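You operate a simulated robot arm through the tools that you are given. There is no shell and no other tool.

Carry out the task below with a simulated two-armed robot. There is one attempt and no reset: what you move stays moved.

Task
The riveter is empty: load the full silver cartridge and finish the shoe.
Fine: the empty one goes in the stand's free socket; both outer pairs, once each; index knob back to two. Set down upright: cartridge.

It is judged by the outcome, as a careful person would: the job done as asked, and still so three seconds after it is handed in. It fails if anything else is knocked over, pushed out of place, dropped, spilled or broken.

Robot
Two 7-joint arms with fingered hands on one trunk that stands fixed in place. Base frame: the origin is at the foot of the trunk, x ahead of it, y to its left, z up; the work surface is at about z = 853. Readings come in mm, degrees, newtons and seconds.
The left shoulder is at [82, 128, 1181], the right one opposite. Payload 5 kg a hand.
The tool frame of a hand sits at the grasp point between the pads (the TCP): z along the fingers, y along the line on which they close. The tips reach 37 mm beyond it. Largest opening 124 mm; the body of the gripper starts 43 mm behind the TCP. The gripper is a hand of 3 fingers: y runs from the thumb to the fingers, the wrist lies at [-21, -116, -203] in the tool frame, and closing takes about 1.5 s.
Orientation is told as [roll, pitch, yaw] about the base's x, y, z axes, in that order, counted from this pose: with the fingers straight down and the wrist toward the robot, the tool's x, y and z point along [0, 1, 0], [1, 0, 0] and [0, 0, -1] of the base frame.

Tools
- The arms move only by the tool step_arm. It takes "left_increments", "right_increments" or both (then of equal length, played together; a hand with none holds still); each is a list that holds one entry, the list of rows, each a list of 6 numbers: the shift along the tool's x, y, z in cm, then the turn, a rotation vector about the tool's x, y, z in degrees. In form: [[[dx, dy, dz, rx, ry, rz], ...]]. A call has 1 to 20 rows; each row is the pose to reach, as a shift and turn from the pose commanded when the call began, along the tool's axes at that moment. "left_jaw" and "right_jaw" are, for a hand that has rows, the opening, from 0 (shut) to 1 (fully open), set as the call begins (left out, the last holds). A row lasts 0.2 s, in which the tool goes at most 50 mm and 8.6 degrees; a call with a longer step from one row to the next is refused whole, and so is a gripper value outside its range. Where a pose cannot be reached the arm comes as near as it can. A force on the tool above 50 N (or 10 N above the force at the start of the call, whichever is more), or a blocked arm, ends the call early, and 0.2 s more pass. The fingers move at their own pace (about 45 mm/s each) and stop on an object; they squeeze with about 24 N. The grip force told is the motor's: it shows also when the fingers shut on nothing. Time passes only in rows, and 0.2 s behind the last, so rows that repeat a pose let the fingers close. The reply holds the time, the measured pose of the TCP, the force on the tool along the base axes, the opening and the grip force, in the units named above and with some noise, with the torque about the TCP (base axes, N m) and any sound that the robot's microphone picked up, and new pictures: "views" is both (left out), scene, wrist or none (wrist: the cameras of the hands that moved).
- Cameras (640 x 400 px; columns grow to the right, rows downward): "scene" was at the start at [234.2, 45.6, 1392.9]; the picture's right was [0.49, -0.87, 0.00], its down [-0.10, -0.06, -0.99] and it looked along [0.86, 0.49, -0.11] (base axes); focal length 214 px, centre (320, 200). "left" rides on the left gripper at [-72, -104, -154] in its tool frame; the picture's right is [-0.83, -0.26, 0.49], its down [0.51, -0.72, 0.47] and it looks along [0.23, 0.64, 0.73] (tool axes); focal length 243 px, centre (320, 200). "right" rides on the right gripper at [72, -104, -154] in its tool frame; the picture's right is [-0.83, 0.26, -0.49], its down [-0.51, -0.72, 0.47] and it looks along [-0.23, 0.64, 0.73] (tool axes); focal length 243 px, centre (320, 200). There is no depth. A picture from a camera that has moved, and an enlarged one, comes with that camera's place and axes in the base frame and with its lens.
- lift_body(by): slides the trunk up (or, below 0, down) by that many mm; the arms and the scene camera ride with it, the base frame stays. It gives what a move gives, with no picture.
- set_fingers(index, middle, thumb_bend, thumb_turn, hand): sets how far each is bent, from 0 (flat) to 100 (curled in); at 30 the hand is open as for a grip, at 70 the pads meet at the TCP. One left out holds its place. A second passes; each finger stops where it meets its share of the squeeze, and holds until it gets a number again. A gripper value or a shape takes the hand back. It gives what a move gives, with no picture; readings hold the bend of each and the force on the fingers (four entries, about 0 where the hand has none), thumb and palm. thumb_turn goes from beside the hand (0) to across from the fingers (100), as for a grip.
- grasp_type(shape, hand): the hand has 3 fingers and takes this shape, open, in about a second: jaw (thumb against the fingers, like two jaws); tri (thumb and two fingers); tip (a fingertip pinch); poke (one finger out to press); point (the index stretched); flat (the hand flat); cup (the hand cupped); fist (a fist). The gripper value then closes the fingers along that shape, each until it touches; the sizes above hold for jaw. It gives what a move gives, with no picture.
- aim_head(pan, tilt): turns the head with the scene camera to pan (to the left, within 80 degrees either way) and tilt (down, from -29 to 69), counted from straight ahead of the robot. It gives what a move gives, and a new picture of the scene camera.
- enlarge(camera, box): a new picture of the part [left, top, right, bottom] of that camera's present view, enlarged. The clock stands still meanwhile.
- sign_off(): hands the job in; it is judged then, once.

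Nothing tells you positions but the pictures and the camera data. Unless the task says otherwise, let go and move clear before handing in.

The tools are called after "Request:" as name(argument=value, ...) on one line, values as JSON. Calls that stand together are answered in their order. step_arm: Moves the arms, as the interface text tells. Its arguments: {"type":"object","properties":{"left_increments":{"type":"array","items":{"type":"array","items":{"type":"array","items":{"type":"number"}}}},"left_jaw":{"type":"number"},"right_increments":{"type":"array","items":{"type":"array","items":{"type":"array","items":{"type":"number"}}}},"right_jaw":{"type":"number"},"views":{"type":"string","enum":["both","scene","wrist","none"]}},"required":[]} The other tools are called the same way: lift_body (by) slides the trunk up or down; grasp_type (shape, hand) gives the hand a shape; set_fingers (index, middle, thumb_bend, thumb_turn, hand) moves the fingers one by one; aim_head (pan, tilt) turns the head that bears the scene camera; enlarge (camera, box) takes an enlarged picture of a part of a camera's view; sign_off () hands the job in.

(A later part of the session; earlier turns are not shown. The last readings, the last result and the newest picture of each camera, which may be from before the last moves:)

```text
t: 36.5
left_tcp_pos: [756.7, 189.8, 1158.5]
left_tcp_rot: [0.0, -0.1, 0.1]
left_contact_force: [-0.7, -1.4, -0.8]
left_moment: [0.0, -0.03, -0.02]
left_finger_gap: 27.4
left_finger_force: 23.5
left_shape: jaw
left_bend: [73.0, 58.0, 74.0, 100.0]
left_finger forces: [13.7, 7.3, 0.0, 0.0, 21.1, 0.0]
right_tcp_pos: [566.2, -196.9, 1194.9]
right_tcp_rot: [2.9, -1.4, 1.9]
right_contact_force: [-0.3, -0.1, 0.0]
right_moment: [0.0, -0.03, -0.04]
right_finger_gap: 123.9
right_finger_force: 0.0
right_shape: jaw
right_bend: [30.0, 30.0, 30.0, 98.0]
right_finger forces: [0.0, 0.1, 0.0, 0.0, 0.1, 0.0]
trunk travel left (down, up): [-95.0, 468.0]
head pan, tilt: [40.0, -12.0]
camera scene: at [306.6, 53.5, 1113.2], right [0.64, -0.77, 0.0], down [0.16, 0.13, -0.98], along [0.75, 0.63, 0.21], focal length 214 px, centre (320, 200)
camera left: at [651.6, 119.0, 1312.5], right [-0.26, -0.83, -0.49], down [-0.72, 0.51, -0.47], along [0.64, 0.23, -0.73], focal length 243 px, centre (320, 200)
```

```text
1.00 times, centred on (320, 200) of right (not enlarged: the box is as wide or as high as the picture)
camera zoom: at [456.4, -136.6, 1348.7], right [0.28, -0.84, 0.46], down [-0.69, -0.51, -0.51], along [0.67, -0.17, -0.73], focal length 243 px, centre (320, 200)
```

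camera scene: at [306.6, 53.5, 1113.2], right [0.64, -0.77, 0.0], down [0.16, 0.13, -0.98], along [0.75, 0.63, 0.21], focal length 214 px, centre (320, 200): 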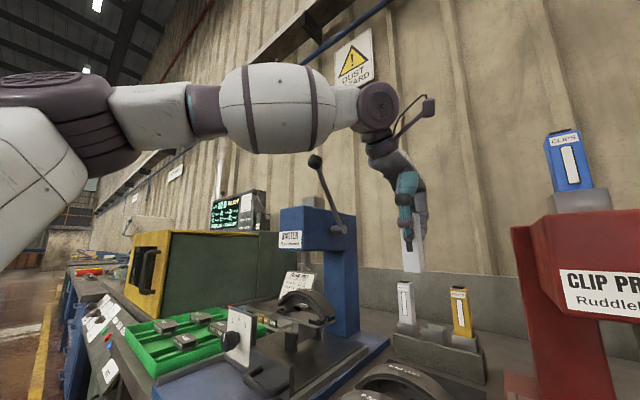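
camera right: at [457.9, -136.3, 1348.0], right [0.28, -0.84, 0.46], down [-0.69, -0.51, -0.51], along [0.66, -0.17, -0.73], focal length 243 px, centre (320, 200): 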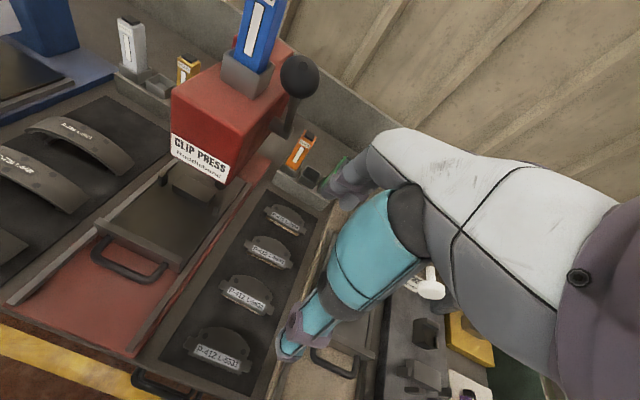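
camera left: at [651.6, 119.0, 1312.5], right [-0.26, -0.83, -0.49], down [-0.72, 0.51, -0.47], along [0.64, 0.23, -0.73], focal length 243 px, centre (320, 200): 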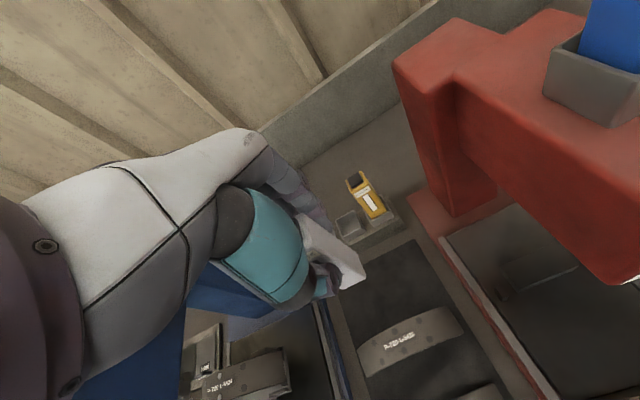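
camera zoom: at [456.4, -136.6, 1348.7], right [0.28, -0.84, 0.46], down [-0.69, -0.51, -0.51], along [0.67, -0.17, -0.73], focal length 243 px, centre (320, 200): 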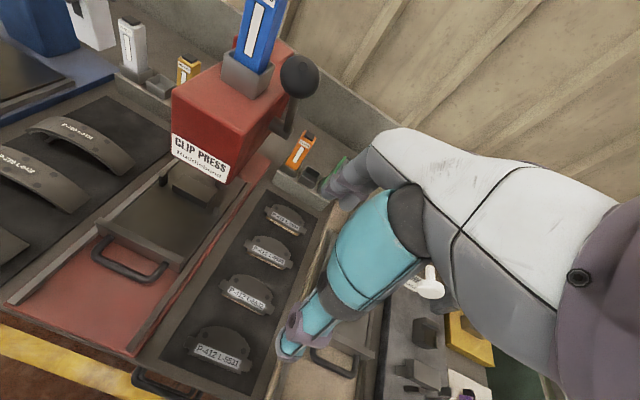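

Good clearance so far. I'll take another partial step toward the stand.

Request:
step_arm(left_increments=[[[0.2, 2.5, 0.3, 0, 0, 0], [0.5, 5.0, 0.6, 0, 0, 0], [0.8, 7.5, 0.9, 0, 0, 0], [0.8, 7.5, 0.9, 0, 0, 0]]], views="scene")

Request:
enlarge(camera="scene", box=[200, 60, 440, 260])

```text
t: 37.5
left_tcp_pos: [836.1, 198.9, 1150.1]
left_tcp_rot: [-0.1, -0.1, 0.1]
left_contact_force: [0.0, 0.2, -1.0]
left_moment: [0.0, -0.02, -0.03]
left_finger_gap: 27.5
left_finger_force: 23.8
left_shape: jaw
left_bend: [73.0, 58.0, 74.0, 100.0]
left_finger forces: [13.7, 7.2, 0.1, 0.0, 21.1, 0.0]
right_tcp_pos: [566.0, -197.9, 1194.8]
right_tcp_rot: [3.0, -1.4, 1.9]
right_contact_force: [-0.1, 0.6, 0.2]
right_moment: [0.0, -0.04, -0.02]
right_finger_gap: 123.8
right_finger_force: 0.0
right_shape: jaw
right_bend: [30.0, 30.0, 30.0, 98.0]
right_finger forces: [0.1, 0.0, 0.0, 0.1, 0.0, 0.0]
trunk travel left (down, up): [-95.0, 468.0]
head pan, tilt: [40.0, -12.0]
camera scene: at [307.0, 53.4, 1113.1], right [0.64, -0.77, 0.0], down [0.16, 0.13, -0.98], along [0.75, 0.63, 0.21], focal length 214 px, centre (320, 200)
```

scene: 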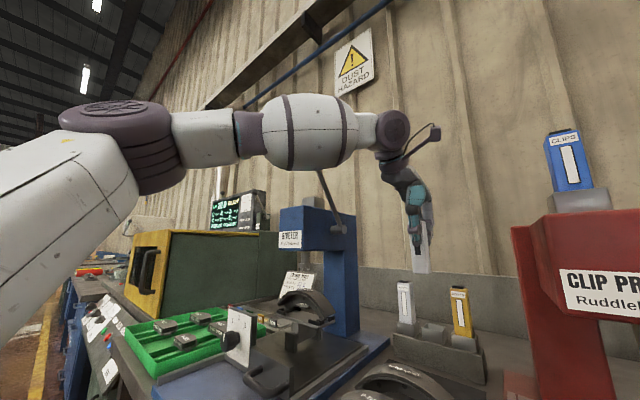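

```text
2.00 times, centred on (320, 160) of scene
camera zoom: at [307.0, 53.4, 1113.1], right [0.64, -0.77, 0.0], down [0.16, 0.13, -0.98], along [0.75, 0.63, 0.21], focal length 429 px, centre (320, 280)
```

zoom: 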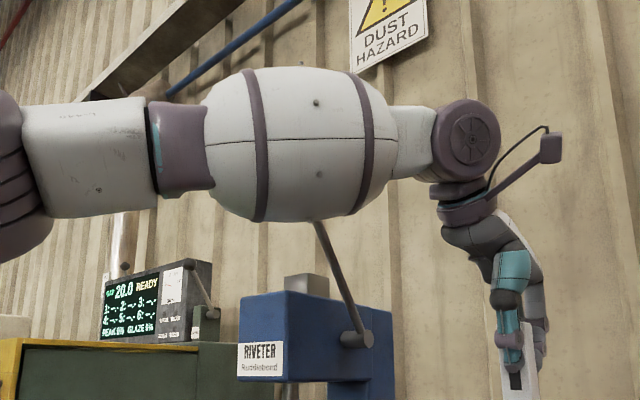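

The forearm bulge passes in front of the ball with about 65 mm of clearance by my estimate. I'll go on to above the free socket.

Request:
step_arm(left_increments=[[[0, 3.0, 0, 0, 0, 0], [0.05, 6.0, 0.2, 0, 0, 0], [0.05, 6.0, 0.4, 0, 0, 0]]], views="both")

Request:
enlarge(camera="left", box=[300, 200, 460, 360])

Request:
enlarge(camera="scene", box=[200, 60, 440, 260])

```text
t: 38.5
left_tcp_pos: [870.5, 185.4, 1177.3]
left_tcp_rot: [0.6, -2.3, -0.5]
left_contact_force: [1.0, 0.6, -1.6]
left_moment: [-0.01, 0.0, -0.02]
left_finger_gap: 27.4
left_finger_force: 23.7
left_shape: jaw
left_bend: [73.0, 58.0, 74.0, 100.0]
left_finger forces: [13.8, 7.6, 0.0, 0.0, 21.5, 0.1]
right_tcp_pos: [548.9, -205.7, 1201.5]
right_tcp_rot: [3.3, -2.2, 2.0]
right_contact_force: [-1.0, -0.5, 1.1]
right_moment: [0.02, -0.06, 0.01]
right_finger_gap: 124.0
right_finger_force: 0.1
right_shape: jaw
right_bend: [30.0, 30.0, 30.0, 98.0]
right_finger forces: [0.0, 0.0, 0.0, 0.0, 0.1, 0.0]
trunk travel left (down, up): [-95.0, 468.0]
head pan, tilt: [40.0, -12.0]
stopped in row 3 (left hand): the arm was blocked; the commanded pose is now the measured one
camera scene: at [290.3, 45.8, 1117.9], right [0.64, -0.77, 0.01], down [0.18, 0.14, -0.97], along [0.75, 0.63, 0.22], focal length 214 px, centre (320, 200)
camera left: at [759.0, 112.5, 1326.1], right [-0.25, -0.82, -0.51], down [-0.7, 0.52, -0.49], along [0.67, 0.23, -0.7], focal length 243 px, centre (320, 200)
```

scene: 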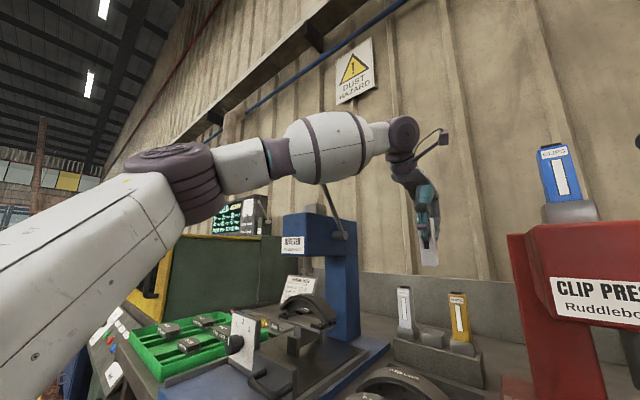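
left: 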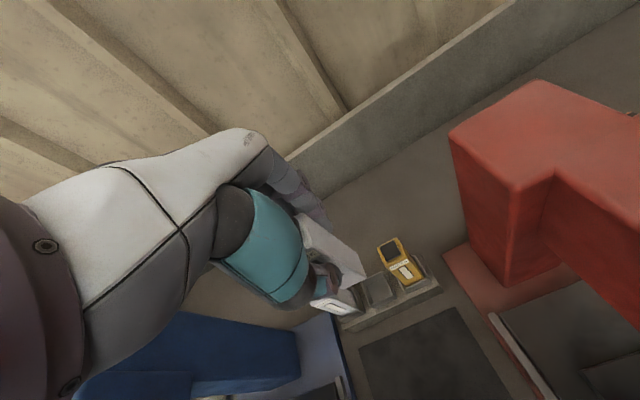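

```text
2.50 times, centred on (380, 280) of left
camera zoom: at [759.0, 112.5, 1326.1], right [-0.25, -0.82, -0.51], down [-0.7, 0.52, -0.49], along [0.67, 0.23, -0.7], focal length 606 px, centre (170, 0)
```

zoom: 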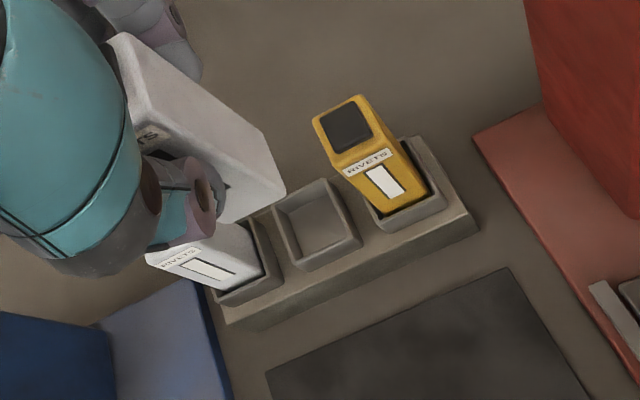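

```text
2.00 times, centred on (320, 160) of scene
camera zoom: at [290.3, 45.8, 1117.9], right [0.64, -0.77, 0.01], down [0.18, 0.14, -0.97], along [0.75, 0.63, 0.22], focal length 429 px, centre (320, 280)
```

zoom: 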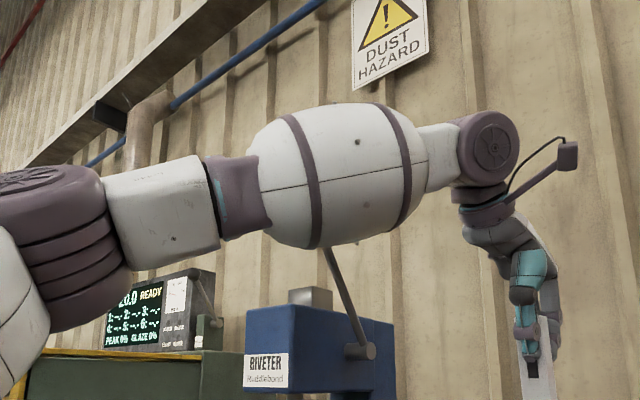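

The forearm pressed the lever ball from the front and the move was stopped; the lever is at its rest stop. I'll back off, then change strategy: re-seat the cartridge in the riveter and re-grip it with the hand tilted so the wrist and forearm stay farther right.

Request:
step_arm(left_increments=[[[0, -2.0, 0, 0, 0, 0], [0, -5.0, 0, 0, 0, 0], [0, -9.0, 0, 0, 0, 0], [0, -13.0, 0, 0, 0, 0], [0, -17.0, 0, 0, 0, 0], [0, -21.0, 0, 0, 0, 0], [0, -21.0, 0, 0, 0, 0]]], views="scene")

```text
t: 40.1
left_tcp_pos: [682.6, 197.5, 1151.6]
left_tcp_rot: [-0.1, -0.7, 0.1]
left_contact_force: [0.5, 0.8, -1.6]
left_moment: [-0.04, 0.03, 0.02]
left_finger_gap: 27.4
left_finger_force: 24.4
left_shape: jaw
left_bend: [73.0, 58.0, 74.0, 100.0]
left_finger forces: [13.9, 7.6, 0.0, 0.1, 21.4, 0.0]
right_tcp_pos: [569.4, -195.6, 1194.5]
right_tcp_rot: [2.9, -1.2, 1.9]
right_contact_force: [0.6, -0.1, 0.3]
right_moment: [-0.03, 0.01, -0.01]
right_finger_gap: 123.9
right_finger_force: 0.0
right_shape: jaw
right_bend: [30.0, 30.0, 30.0, 98.0]
right_finger forces: [0.0, 0.1, 0.0, 0.0, 0.0, 0.1]
trunk travel left (down, up): [-95.0, 468.0]
head pan, tilt: [40.0, -12.0]
camera scene: at [309.1, 54.2, 1112.2], right [0.64, -0.77, 0.0], down [0.16, 0.13, -0.98], along [0.75, 0.63, 0.21], focal length 214 px, centre (320, 200)
```

scene: 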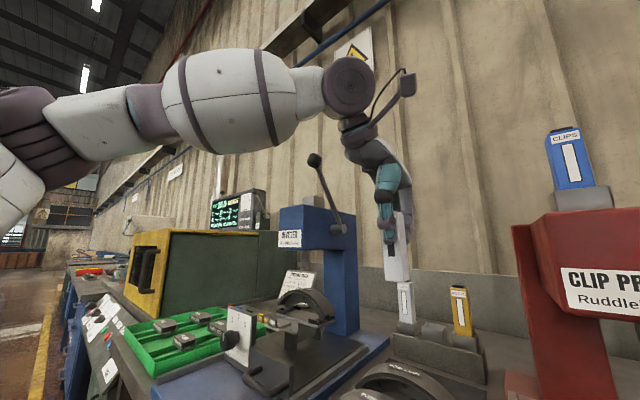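

The lever is back at rest. I'll test in free space whether a 30° sideways tilt of the hand is reachable and how it moves the forearm.

Request:
step_arm(left_increments=[[[0, 0, 0, 0.2, 7.5, 0], [0, 0, 0, 0.4, 15, 0], [0, 0, 0, 0.6, 22.5, 0], [0, 0, 0, 0.7, 30, 0], [0, 0, 0, 0.7, 30, 0]]], views="scene")

```text
t: 41.3
left_tcp_pos: [680.0, 198.7, 1152.3]
left_tcp_rot: [30.1, -0.3, 0.2]
left_contact_force: [-0.2, 0.1, -1.1]
left_moment: [-0.06, -0.01, -0.04]
left_finger_gap: 27.6
left_finger_force: 23.9
left_shape: jaw
left_bend: [73.0, 58.0, 74.0, 100.0]
left_finger forces: [13.9, 7.5, 0.1, 0.0, 21.4, 0.0]
right_tcp_pos: [566.2, -198.7, 1195.5]
right_tcp_rot: [2.9, -1.3, 2.0]
right_contact_force: [-0.1, -1.1, -0.2]
right_moment: [0.04, -0.02, 0.0]
right_finger_gap: 124.1
right_finger_force: 0.0
right_shape: jaw
right_bend: [30.0, 30.0, 30.0, 98.0]
right_finger forces: [0.1, 0.0, 0.0, 0.0, 0.0, 0.0]
trunk travel left (down, up): [-95.0, 468.0]
head pan, tilt: [40.0, -12.0]
camera scene: at [306.8, 53.3, 1113.1], right [0.64, -0.77, 0.0], down [0.16, 0.13, -0.98], along [0.75, 0.63, 0.21], focal length 214 px, centre (320, 200)
```

scene: 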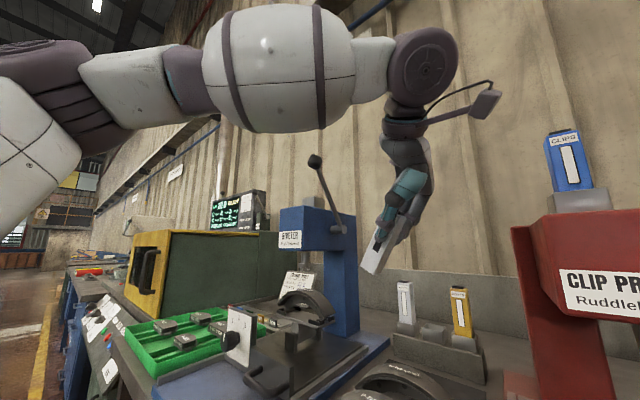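

Tilting by 30° is reachable and shifts the forearm well to the right. I'll level the hand again and raise the trunk, so I can re-seat the cartridge in the riveter and re-grip it tilted.

Request:
step_arm(left_increments=[[[0, 0, 0, 0, -7.5, 0], [0, 0, 0, 0, -15, 0], [0, 0, 0, 0, -22.5, 0], [0, 0, 0, 0, -30.1, 0], [0, 0, 0, 0, -30.1, 0]]], views="none")

Request:
lift_body(by=200)

Request:
aim_head(pan=20, tilt=15)

```text
t: 42.5
left_tcp_pos: [683.3, 197.9, 1151.8]
left_tcp_rot: [0.0, -0.1, 0.1]
left_contact_force: [0.3, -1.1, -1.3]
left_moment: [0.05, 0.02, -0.01]
left_finger_gap: 27.1
left_finger_force: 23.9
left_shape: jaw
left_bend: [73.0, 58.0, 74.0, 100.0]
left_finger forces: [13.8, 7.6, 0.1, 0.0, 21.4, 0.1]
right_tcp_pos: [566.9, -198.4, 1194.1]
right_tcp_rot: [3.0, -1.2, 1.9]
right_contact_force: [0.2, 0.2, 0.3]
right_moment: [0.03, 0.0, -0.03]
right_finger_gap: 124.0
right_finger_force: 0.0
right_shape: jaw
right_bend: [30.0, 30.0, 30.0, 98.0]
right_finger forces: [0.0, 0.1, 0.0, 0.0, 0.0, 0.1]
trunk travel left (down, up): [-95.0, 468.0]
head pan, tilt: [40.0, -12.0]
```

```text
t: 44.7
left_tcp_pos: [683.6, 199.3, 1350.8]
left_tcp_rot: [-0.1, 0.0, 0.1]
left_contact_force: [0.3, -0.4, -2.3]
left_moment: [-0.03, -0.01, 0.02]
left_finger_gap: 27.3
left_finger_force: 24.0
left_shape: jaw
left_bend: [73.0, 58.0, 74.0, 100.0]
left_finger forces: [13.8, 7.5, 0.0, 0.0, 21.4, 0.1]
right_tcp_pos: [568.9, -196.4, 1394.2]
right_tcp_rot: [2.9, -1.2, 2.0]
right_contact_force: [0.8, 0.2, -0.3]
right_moment: [-0.02, 0.0, 0.0]
right_finger_gap: 124.1
right_finger_force: 0.0
right_shape: jaw
right_bend: [30.0, 30.0, 30.0, 98.0]
right_finger forces: [0.1, 0.0, 0.0, 0.0, 0.1, 0.0]
trunk travel left (down, up): [-295.0, 268.0]
head pan, tilt: [40.0, -12.0]
```

```text
t: 45.6
left_tcp_pos: [682.1, 198.9, 1351.9]
left_tcp_rot: [-0.2, -0.2, 0.0]
left_contact_force: [1.0, 0.4, -1.4]
left_moment: [0.0, 0.02, 0.0]
left_finger_gap: 27.2
left_finger_force: 23.8
left_shape: jaw
left_bend: [73.0, 58.0, 74.0, 100.0]
left_finger forces: [13.8, 7.4, 0.0, 0.0, 21.5, 0.0]
right_tcp_pos: [567.5, -197.4, 1395.0]
right_tcp_rot: [2.8, -1.3, 2.0]
right_contact_force: [-0.3, -1.3, -0.3]
right_moment: [-0.01, 0.0, -0.02]
right_finger_gap: 124.1
right_finger_force: 0.0
right_shape: jaw
right_bend: [30.0, 30.0, 30.0, 98.0]
right_finger forces: [0.1, 0.0, 0.0, 0.1, 0.0, 0.1]
trunk travel left (down, up): [-295.0, 268.0]
head pan, tilt: [20.0, 15.0]
camera scene: at [260.8, 32.2, 1298.6], right [0.34, -0.94, 0.0], down [-0.24, -0.09, -0.97], along [0.91, 0.33, -0.26], focal length 214 px, centre (320, 200)
```

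scene: 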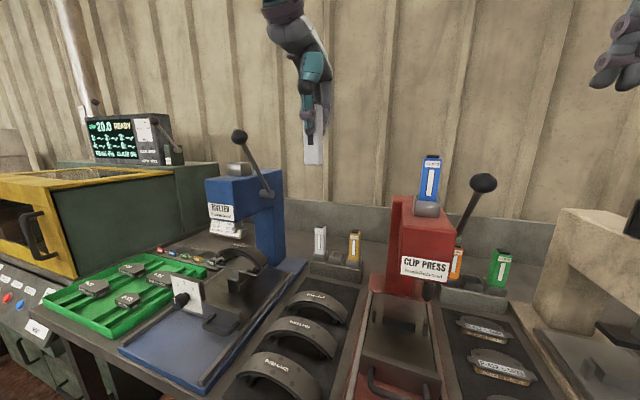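

Both hands rode up cleanly. I'll raise the trunk a bit more and carry the cartridge back above the riveter socket.

Request:
lift_body(by=150)

Request:
step_arm(left_increments=[[[3.0, 3.0, 0, 0, 0, 0], [7.0, 5.0, 0, 0, 0, 0], [11.5, 6.2, 0, 0, 0, 0], [16.0, 6.2, 0, 0, 0, 0], [20.5, 6.2, 2.0, 0, 0, 0], [24.8, 6.2, 4.0, 0, 0, 0], [24.8, 6.2, 7.0, 0, 0, 0], [24.8, 6.2, 8.0, 0, 0, 0], [24.8, 6.2, 8.0, 0, 0, 0]]], views="both")

Request:
enlarge(camera="left", box=[280, 180, 390, 310])

```text
t: 47.3
left_tcp_pos: [683.2, 197.6, 1500.0]
left_tcp_rot: [-0.1, 0.1, 0.0]
left_contact_force: [0.6, -0.7, -1.5]
left_moment: [0.04, -0.02, -0.01]
left_finger_gap: 27.3
left_finger_force: 24.3
left_shape: jaw
left_bend: [73.0, 58.0, 74.0, 100.0]
left_finger forces: [13.9, 7.5, 0.1, 0.0, 21.4, 0.0]
right_tcp_pos: [568.9, -198.1, 1543.6]
right_tcp_rot: [3.0, -1.3, 2.1]
right_contact_force: [0.5, 0.0, 0.8]
right_moment: [0.0, 0.02, 0.0]
right_finger_gap: 123.7
right_finger_force: 0.1
right_shape: jaw
right_bend: [30.0, 30.0, 30.0, 98.0]
right_finger forces: [0.0, 0.0, 0.1, 0.1, 0.1, 0.0]
trunk travel left (down, up): [-445.0, 118.0]
head pan, tilt: [20.0, 15.0]
```

```text
t: 49.3
left_tcp_pos: [744.7, 445.6, 1419.9]
left_tcp_rot: [0.0, -0.1, 0.1]
left_contact_force: [-0.5, 0.6, -2.0]
left_moment: [-0.03, 0.0, 0.0]
left_finger_gap: 27.6
left_finger_force: 23.7
left_shape: jaw
left_bend: [73.0, 58.0, 74.0, 100.0]
left_finger forces: [13.7, 7.5, 0.1, 0.1, 21.2, 0.0]
right_tcp_pos: [567.8, -196.4, 1543.7]
right_tcp_rot: [2.9, -1.3, 2.0]
right_contact_force: [-0.3, 0.1, -0.4]
right_moment: [0.01, -0.03, 0.0]
right_finger_gap: 123.7
right_finger_force: 0.1
right_shape: jaw
right_bend: [30.0, 30.0, 30.0, 98.0]
right_finger forces: [0.0, 0.0, 0.0, 0.0, 0.0, 0.1]
trunk travel left (down, up): [-445.0, 118.0]
head pan, tilt: [20.0, 15.0]
camera scene: at [219.4, 32.9, 1455.5], right [0.34, -0.94, 0.0], down [-0.24, -0.09, -0.97], along [0.91, 0.33, -0.26], focal length 214 px, centre (320, 200)
camera left: at [638.3, 373.3, 1573.6], right [-0.26, -0.83, -0.49], down [-0.72, 0.5, -0.47], along [0.64, 0.23, -0.73], focal length 243 px, centre (320, 200)
```

scene: 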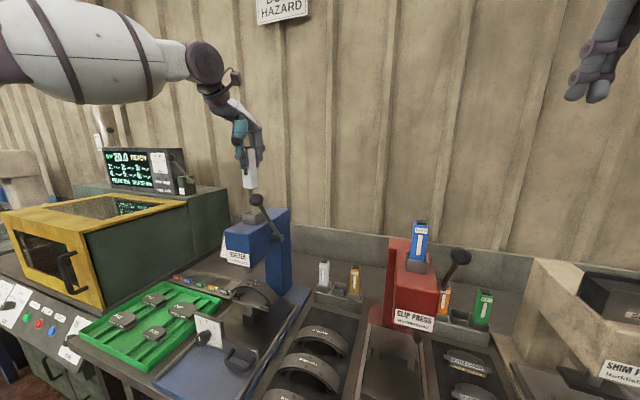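
left: 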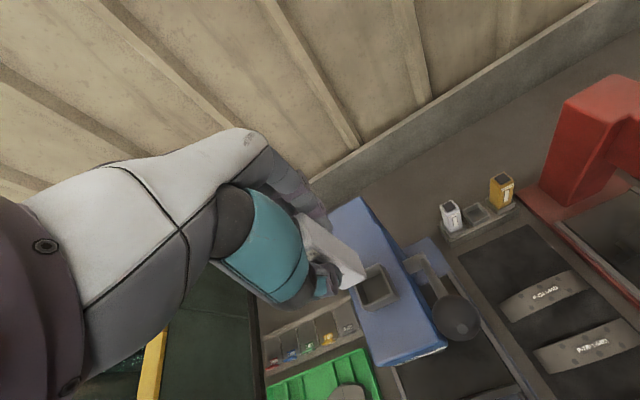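

```text
3.08 times, centred on (335, 245) of left
camera zoom: at [638.3, 373.3, 1573.6], right [-0.26, -0.83, -0.49], down [-0.72, 0.5, -0.47], along [0.64, 0.23, -0.73], focal length 746 px, centre (274, 62)
```

zoom: 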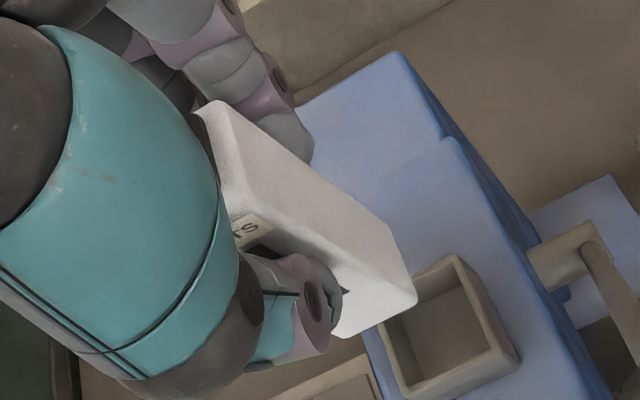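

The cartridge is over the riveter socket again. I'll shift 2 mm to match the original seat and descend to just above the rim to check.

Request:
step_arm(left_increments=[[[0.2, 0.15, 2.0, 0, 0, 0], [0.2, 0.15, 4.5, 0, 0, 0], [0.2, 0.15, 6.5, 0, 0, 0], [0.2, 0.15, 6.8, 0, 0, 0], [0.2, 0.15, 6.8, 0, 0, 0]]], views="wrist")

Request:
enlarge(camera="left", box=[280, 180, 390, 310])

Request:
enlarge(camera="scene", box=[210, 140, 290, 240])

```text
t: 50.5
left_tcp_pos: [743.2, 448.5, 1353.2]
left_tcp_rot: [0.0, -0.1, 0.0]
left_contact_force: [-0.3, 0.5, -1.6]
left_moment: [-0.02, 0.01, 0.01]
left_finger_gap: 27.1
left_finger_force: 24.3
left_shape: jaw
left_bend: [73.0, 58.0, 74.0, 100.0]
left_finger forces: [13.6, 7.5, 0.0, 0.0, 21.2, 0.0]
right_tcp_pos: [566.3, -196.7, 1545.4]
right_tcp_rot: [2.9, -1.3, 1.9]
right_contact_force: [0.1, 0.2, 0.7]
right_moment: [-0.01, -0.01, 0.0]
right_finger_gap: 124.0
right_finger_force: 0.1
right_shape: jaw
right_bend: [30.0, 30.0, 30.0, 98.0]
right_finger forces: [0.0, 0.0, 0.0, 0.0, 0.0, 0.0]
trunk travel left (down, up): [-445.0, 118.0]
head pan, tilt: [20.0, 15.0]
camera left: at [638.7, 376.3, 1506.3], right [-0.26, -0.83, -0.49], down [-0.72, 0.51, -0.47], along [0.64, 0.23, -0.73], focal length 243 px, centre (320, 200)
```

left: 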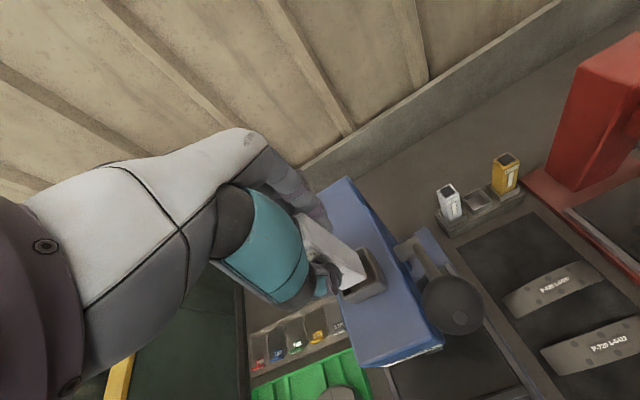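

```text
3.08 times, centred on (335, 245) of left
camera zoom: at [638.7, 376.3, 1506.3], right [-0.26, -0.83, -0.49], down [-0.72, 0.51, -0.47], along [0.64, 0.23, -0.73], focal length 746 px, centre (274, 62)
```

zoom: 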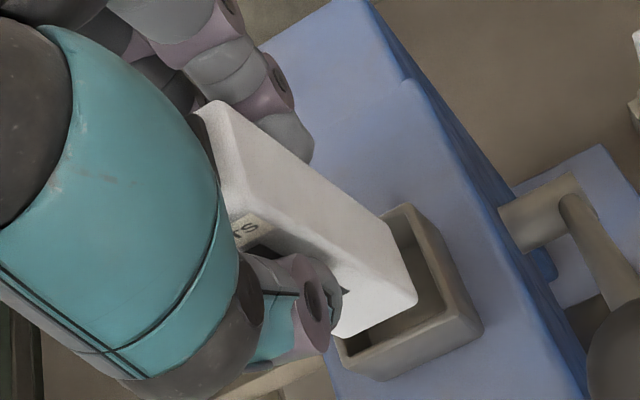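

```text
4.00 times, centred on (250, 190) of scene
camera zoom: at [219.4, 32.4, 1455.5], right [0.34, -0.94, 0.0], down [-0.24, -0.09, -0.97], along [0.91, 0.33, -0.26], focal length 858 px, centre (600, 240)
```

zoom: 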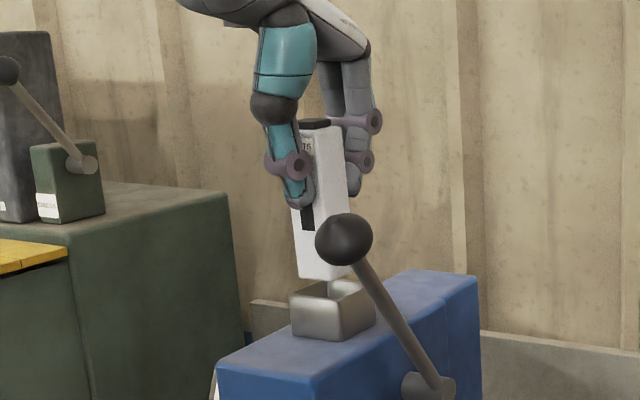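

Cartridge and socket centres agree within about 1.5 mm. I'll lower it into the riveter socket to the original seat height.

Request:
step_arm(left_increments=[[[0, 0, 1.0, 0, 0, 0], [0, 0, 2.0, 0, 0, 0], [0, 0, 3.0, 0, 0, 0], [0, 0, 3.7, 0, 0, 0], [0, 0, 4.0, 0, 0, 0], [0, 0, 4.0, 0, 0, 0]]], views="wrist")

Request:
enlarge(camera="left", box=[280, 180, 390, 310])

Request:
enlarge(camera="scene", box=[210, 140, 290, 240])

```text
t: 51.9
left_tcp_pos: [746.0, 447.2, 1311.9]
left_tcp_rot: [-0.1, 0.0, 0.1]
left_contact_force: [-0.2, -0.5, -2.2]
left_moment: [0.01, 0.02, 0.02]
left_finger_gap: 27.0
left_finger_force: 24.0
left_shape: jaw
left_bend: [73.0, 58.0, 74.0, 100.0]
left_finger forces: [13.7, 7.5, 0.0, 0.0, 21.2, 0.1]
right_tcp_pos: [568.1, -196.9, 1544.6]
right_tcp_rot: [2.9, -1.3, 2.0]
right_contact_force: [0.8, 1.1, -0.2]
right_moment: [0.04, -0.01, 0.02]
right_finger_gap: 123.9
right_finger_force: 0.0
right_shape: jaw
right_bend: [30.0, 30.0, 30.0, 98.0]
right_finger forces: [0.0, 0.1, 0.1, 0.0, 0.1, 0.1]
trunk travel left (down, up): [-445.0, 118.0]
head pan, tilt: [20.0, 15.0]
camera left: at [640.1, 375.8, 1466.4], right [-0.26, -0.83, -0.49], down [-0.72, 0.51, -0.47], along [0.64, 0.23, -0.73], focal length 243 px, centre (320, 200)
```

left: 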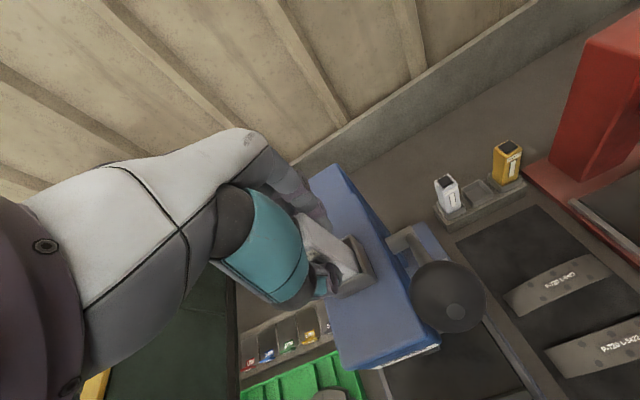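

```text
3.08 times, centred on (335, 245) of left
camera zoom: at [640.1, 375.8, 1466.4], right [-0.26, -0.83, -0.49], down [-0.72, 0.51, -0.47], along [0.64, 0.23, -0.73], focal length 746 px, centre (274, 62)
```

zoom: 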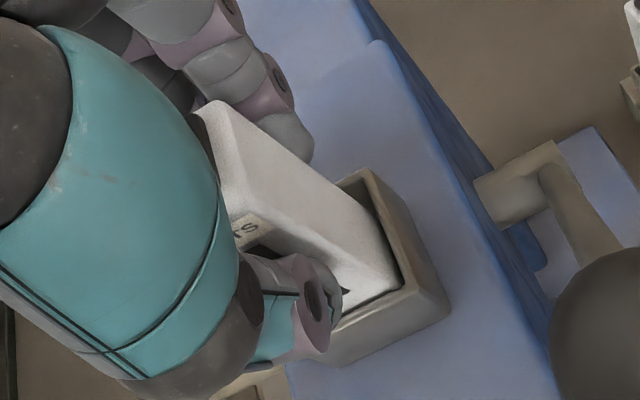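

```text
4.00 times, centred on (250, 190) of scene
camera zoom: at [219.5, 32.1, 1455.5], right [0.34, -0.94, 0.0], down [-0.24, -0.09, -0.97], along [0.91, 0.33, -0.26], focal length 858 px, centre (600, 240)
```

zoom: 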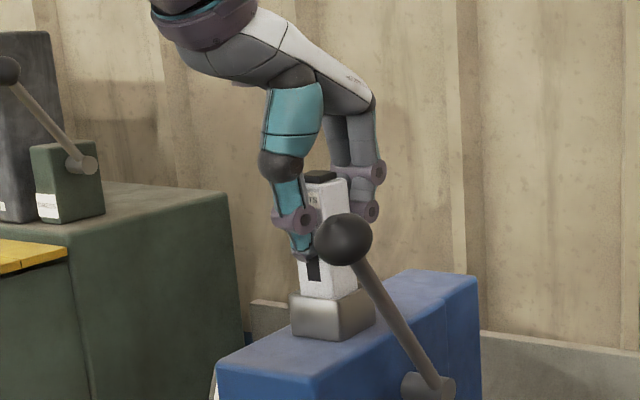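

The cartridge is seated again. I'll open the hand, rise a little, and tilt the hand 25° (wrist to the right) above it.

Request:
step_arm(left_increments=[[[0, 0, 0, 0, 0, 0], [0, 0, 0, 0, 0, 0], [0, 0, 0, 0, 0, 0], [0, 0, 0, 0, 0, 0], [0, 0, 0, 0, 0, 0], [0, 0, 0, 0, 0, 0], [0, 0, -1.5, 0, 0, 0], [0, 0, -3.5, 0, 0, 0], [0, 0, -5.5, 0, 0, 0], [0, 0, -7.5, 0, 0, 0], [0, 0, -8.5, 0, 0, 0]]], left_jaw=1.0, views="wrist")

Request:
enlarge(camera="left", box=[230, 130, 450, 350])

Request:
enlarge(camera="scene", box=[210, 140, 290, 240])

```text
t: 54.3
left_tcp_pos: [746.5, 448.7, 1399.3]
left_tcp_rot: [0.0, -0.1, 0.1]
left_contact_force: [-0.3, 0.1, -0.4]
left_moment: [0.0, -0.03, -0.02]
left_finger_gap: 123.5
left_finger_force: 0.1
left_shape: jaw
left_bend: [30.0, 30.0, 30.0, 98.0]
left_finger forces: [0.1, 0.1, 0.0, 0.0, 0.0, 0.1]
right_tcp_pos: [567.0, -198.2, 1544.5]
right_tcp_rot: [3.1, -1.3, 1.9]
right_contact_force: [-0.7, -0.4, 1.2]
right_moment: [-0.03, 0.0, 0.03]
right_finger_gap: 123.8
right_finger_force: 0.2
right_shape: jaw
right_bend: [30.0, 30.0, 30.0, 98.0]
right_finger forces: [0.0, 0.0, 0.0, 0.0, 0.0, 0.0]
trunk travel left (down, up): [-445.0, 118.0]
head pan, tilt: [20.0, 15.0]
camera left: at [641.3, 376.2, 1552.0], right [-0.26, -0.83, -0.49], down [-0.72, 0.51, -0.47], along [0.64, 0.23, -0.73], focal length 243 px, centre (320, 200)
```

left: 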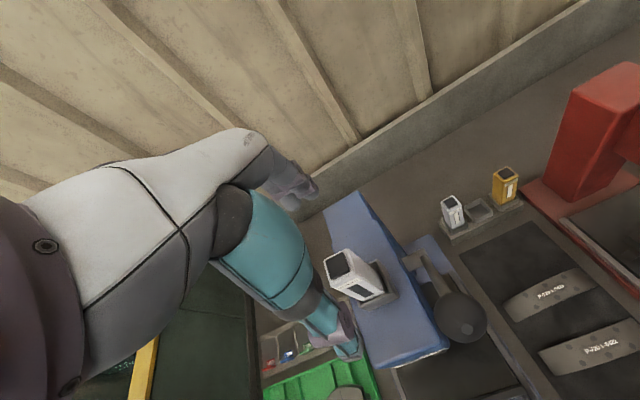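

```text
1.82 times, centred on (340, 240) of left
camera zoom: at [641.3, 376.2, 1552.0], right [-0.26, -0.83, -0.49], down [-0.72, 0.51, -0.47], along [0.64, 0.23, -0.73], focal length 441 px, centre (284, 127)
```

zoom: 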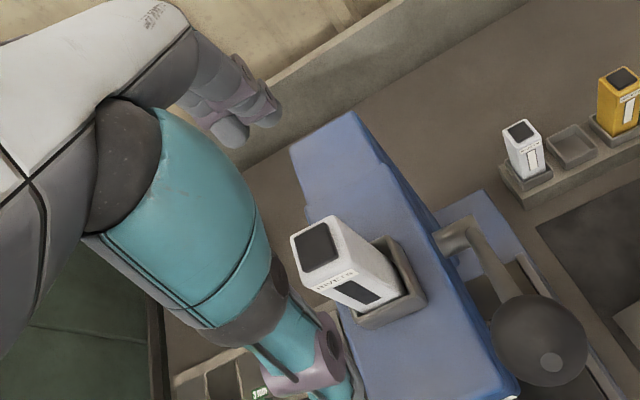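

```text
4.00 times, centred on (250, 190) of scene
camera zoom: at [219.1, 31.8, 1455.6], right [0.34, -0.94, 0.0], down [-0.24, -0.09, -0.97], along [0.91, 0.33, -0.26], focal length 858 px, centre (600, 240)
```

zoom: 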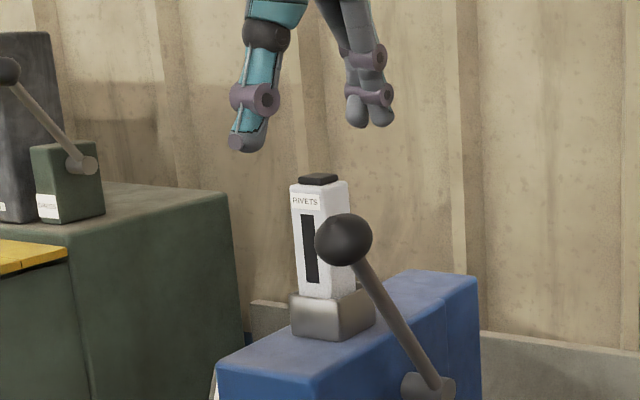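

The cartridge stands upright in the riveter socket. Now I'll tilt the hand 25° at this height and check clearance from the lever ball before descending.

Request:
step_arm(left_increments=[[[-0.3, 0, 0, 0, 8, 0], [-0.6, -0.1, 0, 0, 16, 0], [-1.0, -0.2, 0, 0, 24, 0], [-1.05, -0.2, 0, 0, 25, 0], [-1.05, -0.2, 2.0, 0, 25, 0], [-1.05, -0.2, 3.0, 0, 25, 0], [-1.05, -0.2, 3.0, 0, 25, 0]]], left_jaw=1.0, views="both")

Request:
enlarge(camera="scene", box=[190, 110, 310, 240])

Request:
enlarge(camera="left", box=[230, 130, 450, 350])

```text
t: 55.9
left_tcp_pos: [742.9, 438.1, 1368.3]
left_tcp_rot: [25.0, -0.2, 0.1]
left_contact_force: [-0.4, -0.5, -0.1]
left_moment: [-0.04, -0.04, -0.01]
left_finger_gap: 123.8
left_finger_force: 0.0
left_shape: jaw
left_bend: [30.0, 30.0, 30.0, 98.0]
left_finger forces: [0.0, 0.1, 0.0, 0.1, 0.1, 0.0]
right_tcp_pos: [567.6, -198.0, 1544.7]
right_tcp_rot: [2.8, -1.3, 2.0]
right_contact_force: [0.2, 1.3, 0.3]
right_moment: [0.05, -0.02, -0.01]
right_finger_gap: 123.8
right_finger_force: 0.1
right_shape: jaw
right_bend: [30.0, 30.0, 30.0, 98.0]
right_finger forces: [0.0, 0.0, 0.0, 0.0, 0.0, 0.1]
trunk travel left (down, up): [-445.0, 118.0]
head pan, tilt: [20.0, 15.0]
camera scene: at [219.0, 31.8, 1455.6], right [0.34, -0.94, 0.0], down [-0.24, -0.09, -0.97], along [0.91, 0.33, -0.26], focal length 214 px, centre (320, 200)
camera left: at [638.1, 307.1, 1477.3], right [-0.26, -0.55, -0.8], down [-0.72, 0.66, -0.22], along [0.64, 0.52, -0.56], focal length 243 px, centre (320, 200)
```

scene: 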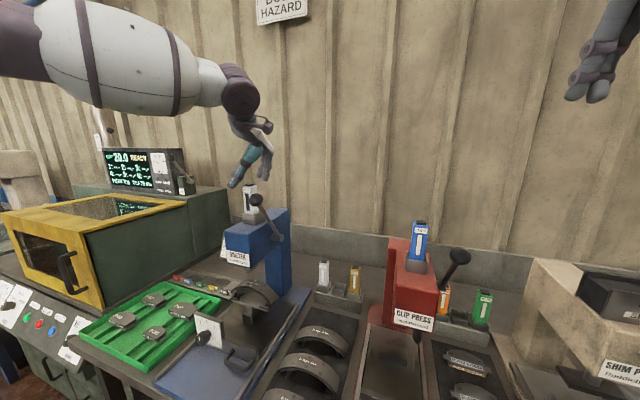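
left: 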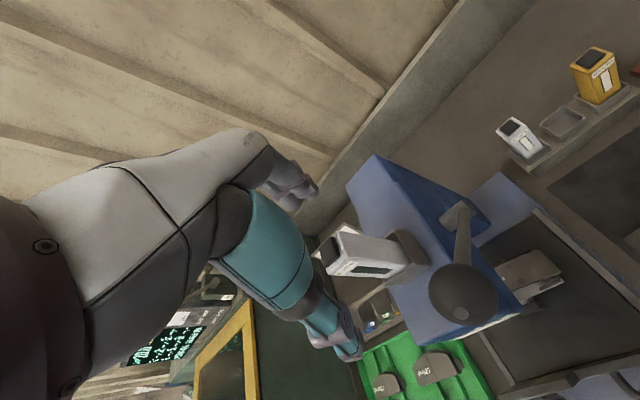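

```text
3.08 times, centred on (250, 175) of scene
camera zoom: at [219.0, 31.8, 1455.6], right [0.34, -0.94, 0.0], down [-0.24, -0.09, -0.97], along [0.91, 0.33, -0.26], focal length 660 px, centre (535, 277)
```

zoom: 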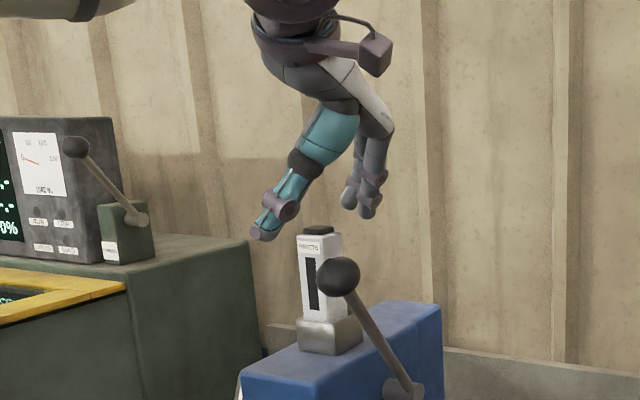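

```text
1.82 times, centred on (340, 240) of left
camera zoom: at [638.1, 307.1, 1477.3], right [-0.26, -0.55, -0.8], down [-0.72, 0.66, -0.22], along [0.64, 0.52, -0.56], focal length 441 px, centre (284, 127)
```

zoom: 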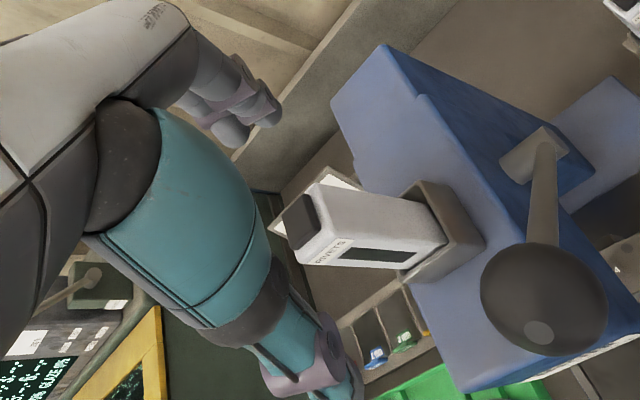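

There's good room around the ball. To keep the wrist camera off the clip press later, I'll use a smaller tilt (16°) and go down to grip height.

Request:
step_arm(left_increments=[[[-0.3, 0.1, 0.9, 0, -4.5, 0], [-0.7, 0.1, 1.8, 0, -9, 0], [-1.1, 0.1, 2.7, 0, -9, 0], [-1.43, 0.1, 3.53, 0, -9, 0], [-1.43, 0.1, 3.53, 0, -9, 0]]], left_jaw=1.0, views="wrist")

Request:
enlarge(camera="scene", box=[190, 110, 310, 240])

Request:
enlarge(camera="left", box=[230, 130, 450, 350])

```text
t: 57.1
left_tcp_pos: [745.6, 439.8, 1331.2]
left_tcp_rot: [15.9, -0.1, 0.1]
left_contact_force: [0.0, 0.1, 0.8]
left_moment: [-0.02, 0.01, -0.02]
left_finger_gap: 123.6
left_finger_force: 0.1
left_shape: jaw
left_bend: [30.0, 30.0, 30.0, 98.0]
left_finger forces: [0.0, 0.0, 0.0, 0.1, 0.0, 0.0]
right_tcp_pos: [567.3, -196.5, 1544.6]
right_tcp_rot: [3.0, -1.4, 1.9]
right_contact_force: [0.3, 1.3, -1.0]
right_moment: [-0.02, 0.01, -0.01]
right_finger_gap: 124.1
right_finger_force: 0.1
right_shape: jaw
right_bend: [30.0, 30.0, 30.0, 98.0]
right_finger forces: [0.0, 0.1, 0.0, 0.1, 0.1, 0.0]
trunk travel left (down, up): [-445.0, 118.0]
head pan, tilt: [20.0, 15.0]
camera left: at [639.6, 327.8, 1458.0], right [-0.26, -0.66, -0.7], down [-0.72, 0.62, -0.32], along [0.64, 0.42, -0.64], focal length 243 px, centre (320, 200)
```

left: 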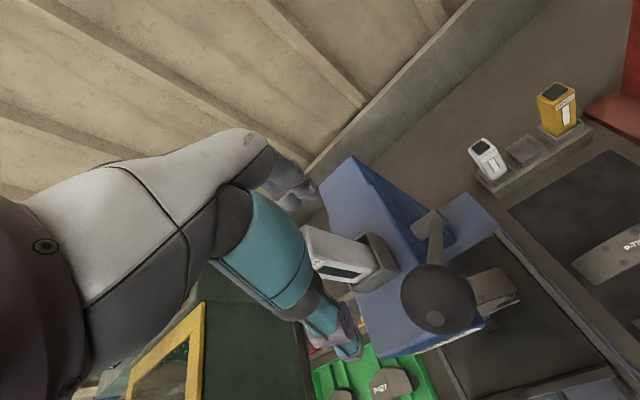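

```text
3.08 times, centred on (250, 175) of scene
camera zoom: at [219.2, 32.5, 1455.6], right [0.34, -0.94, 0.0], down [-0.24, -0.09, -0.97], along [0.91, 0.33, -0.26], focal length 660 px, centre (535, 277)
```

zoom: 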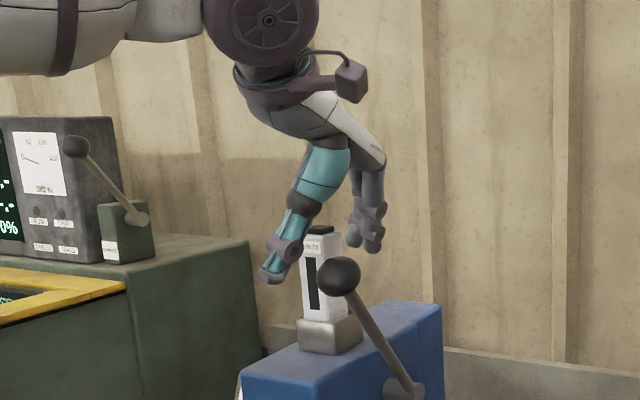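

```text
1.82 times, centred on (340, 240) of left
camera zoom: at [639.6, 327.8, 1458.0], right [-0.26, -0.66, -0.7], down [-0.72, 0.62, -0.32], along [0.64, 0.42, -0.64], focal length 441 px, centre (284, 127)
```

zoom: 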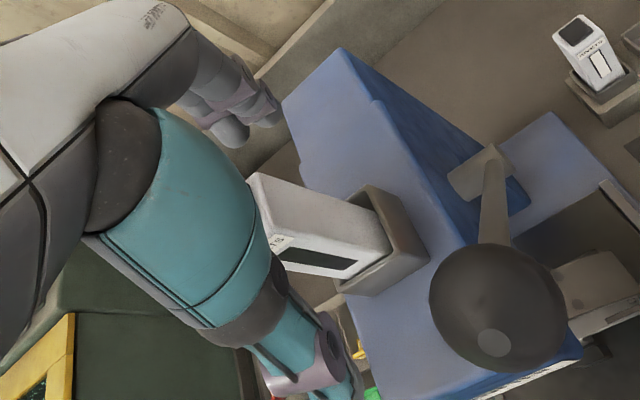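

Alignment looks good: the thumb and finger tips will meet the cartridge about 35–40 mm below its cap. Closing now.

Request:
step_arm(left_increments=[[[0, 0, 0, 0, 0, 0], [0, 0, 0, 0, 0, 0], [0, 0, 0, 0, 0, 0], [0, 0, 0, 0, 0, 0], [0, 0, 0, 0, 0, 0], [0, 0, 0, 0, 0, 0], [0, 0, 0, 0, 0, 0], [0, 0, 0, 0, 0, 0], [0, 0, 0, 0, 0, 0]]], left_jaw=0.0, views="wrist")

Request:
enlarge(camera="scene", box=[210, 140, 290, 240])

Request:
enlarge(camera="left", box=[230, 130, 450, 350])

```text
t: 59.1
left_tcp_pos: [745.3, 439.4, 1331.2]
left_tcp_rot: [15.8, -0.1, 0.0]
left_contact_force: [0.3, 0.1, 0.6]
left_moment: [0.02, 0.01, -0.01]
left_finger_gap: 27.4
left_finger_force: 24.1
left_shape: jaw
left_bend: [73.0, 58.0, 74.0, 100.0]
left_finger forces: [13.8, 7.2, 0.0, 0.1, 21.1, 0.0]
right_tcp_pos: [568.7, -198.0, 1545.0]
right_tcp_rot: [2.9, -1.3, 1.9]
right_contact_force: [0.5, -0.3, 0.0]
right_moment: [0.01, -0.02, -0.02]
right_finger_gap: 123.8
right_finger_force: 0.1
right_shape: jaw
right_bend: [30.0, 30.0, 30.0, 98.0]
right_finger forces: [0.1, 0.0, 0.0, 0.0, 0.1, 0.0]
trunk travel left (down, up): [-445.0, 118.0]
head pan, tilt: [20.0, 15.0]
camera left: at [640.0, 327.6, 1458.0], right [-0.26, -0.66, -0.7], down [-0.72, 0.62, -0.32], along [0.64, 0.43, -0.64], focal length 243 px, centre (320, 200)
```

left: 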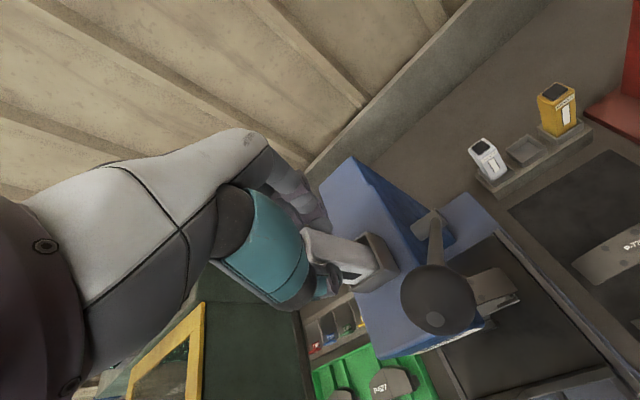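

```text
4.00 times, centred on (250, 190) of scene
camera zoom: at [219.5, 32.2, 1455.5], right [0.34, -0.94, 0.0], down [-0.24, -0.09, -0.97], along [0.91, 0.33, -0.26], focal length 858 px, centre (600, 240)
```

zoom: 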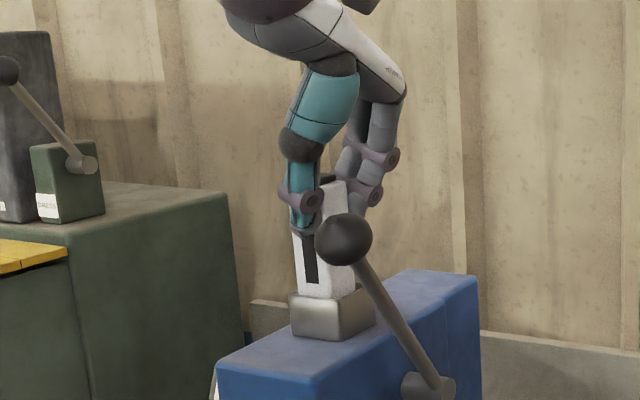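

```text
1.82 times, centred on (340, 240) of left
camera zoom: at [640.0, 327.6, 1458.0], right [-0.26, -0.66, -0.7], down [-0.72, 0.62, -0.32], along [0.64, 0.43, -0.64], focal length 441 px, centre (284, 127)
```

zoom: 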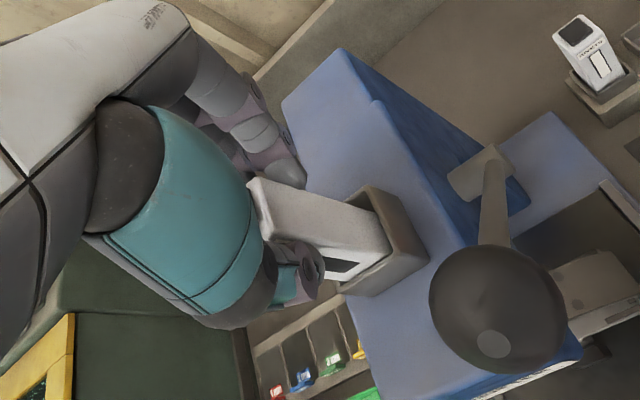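

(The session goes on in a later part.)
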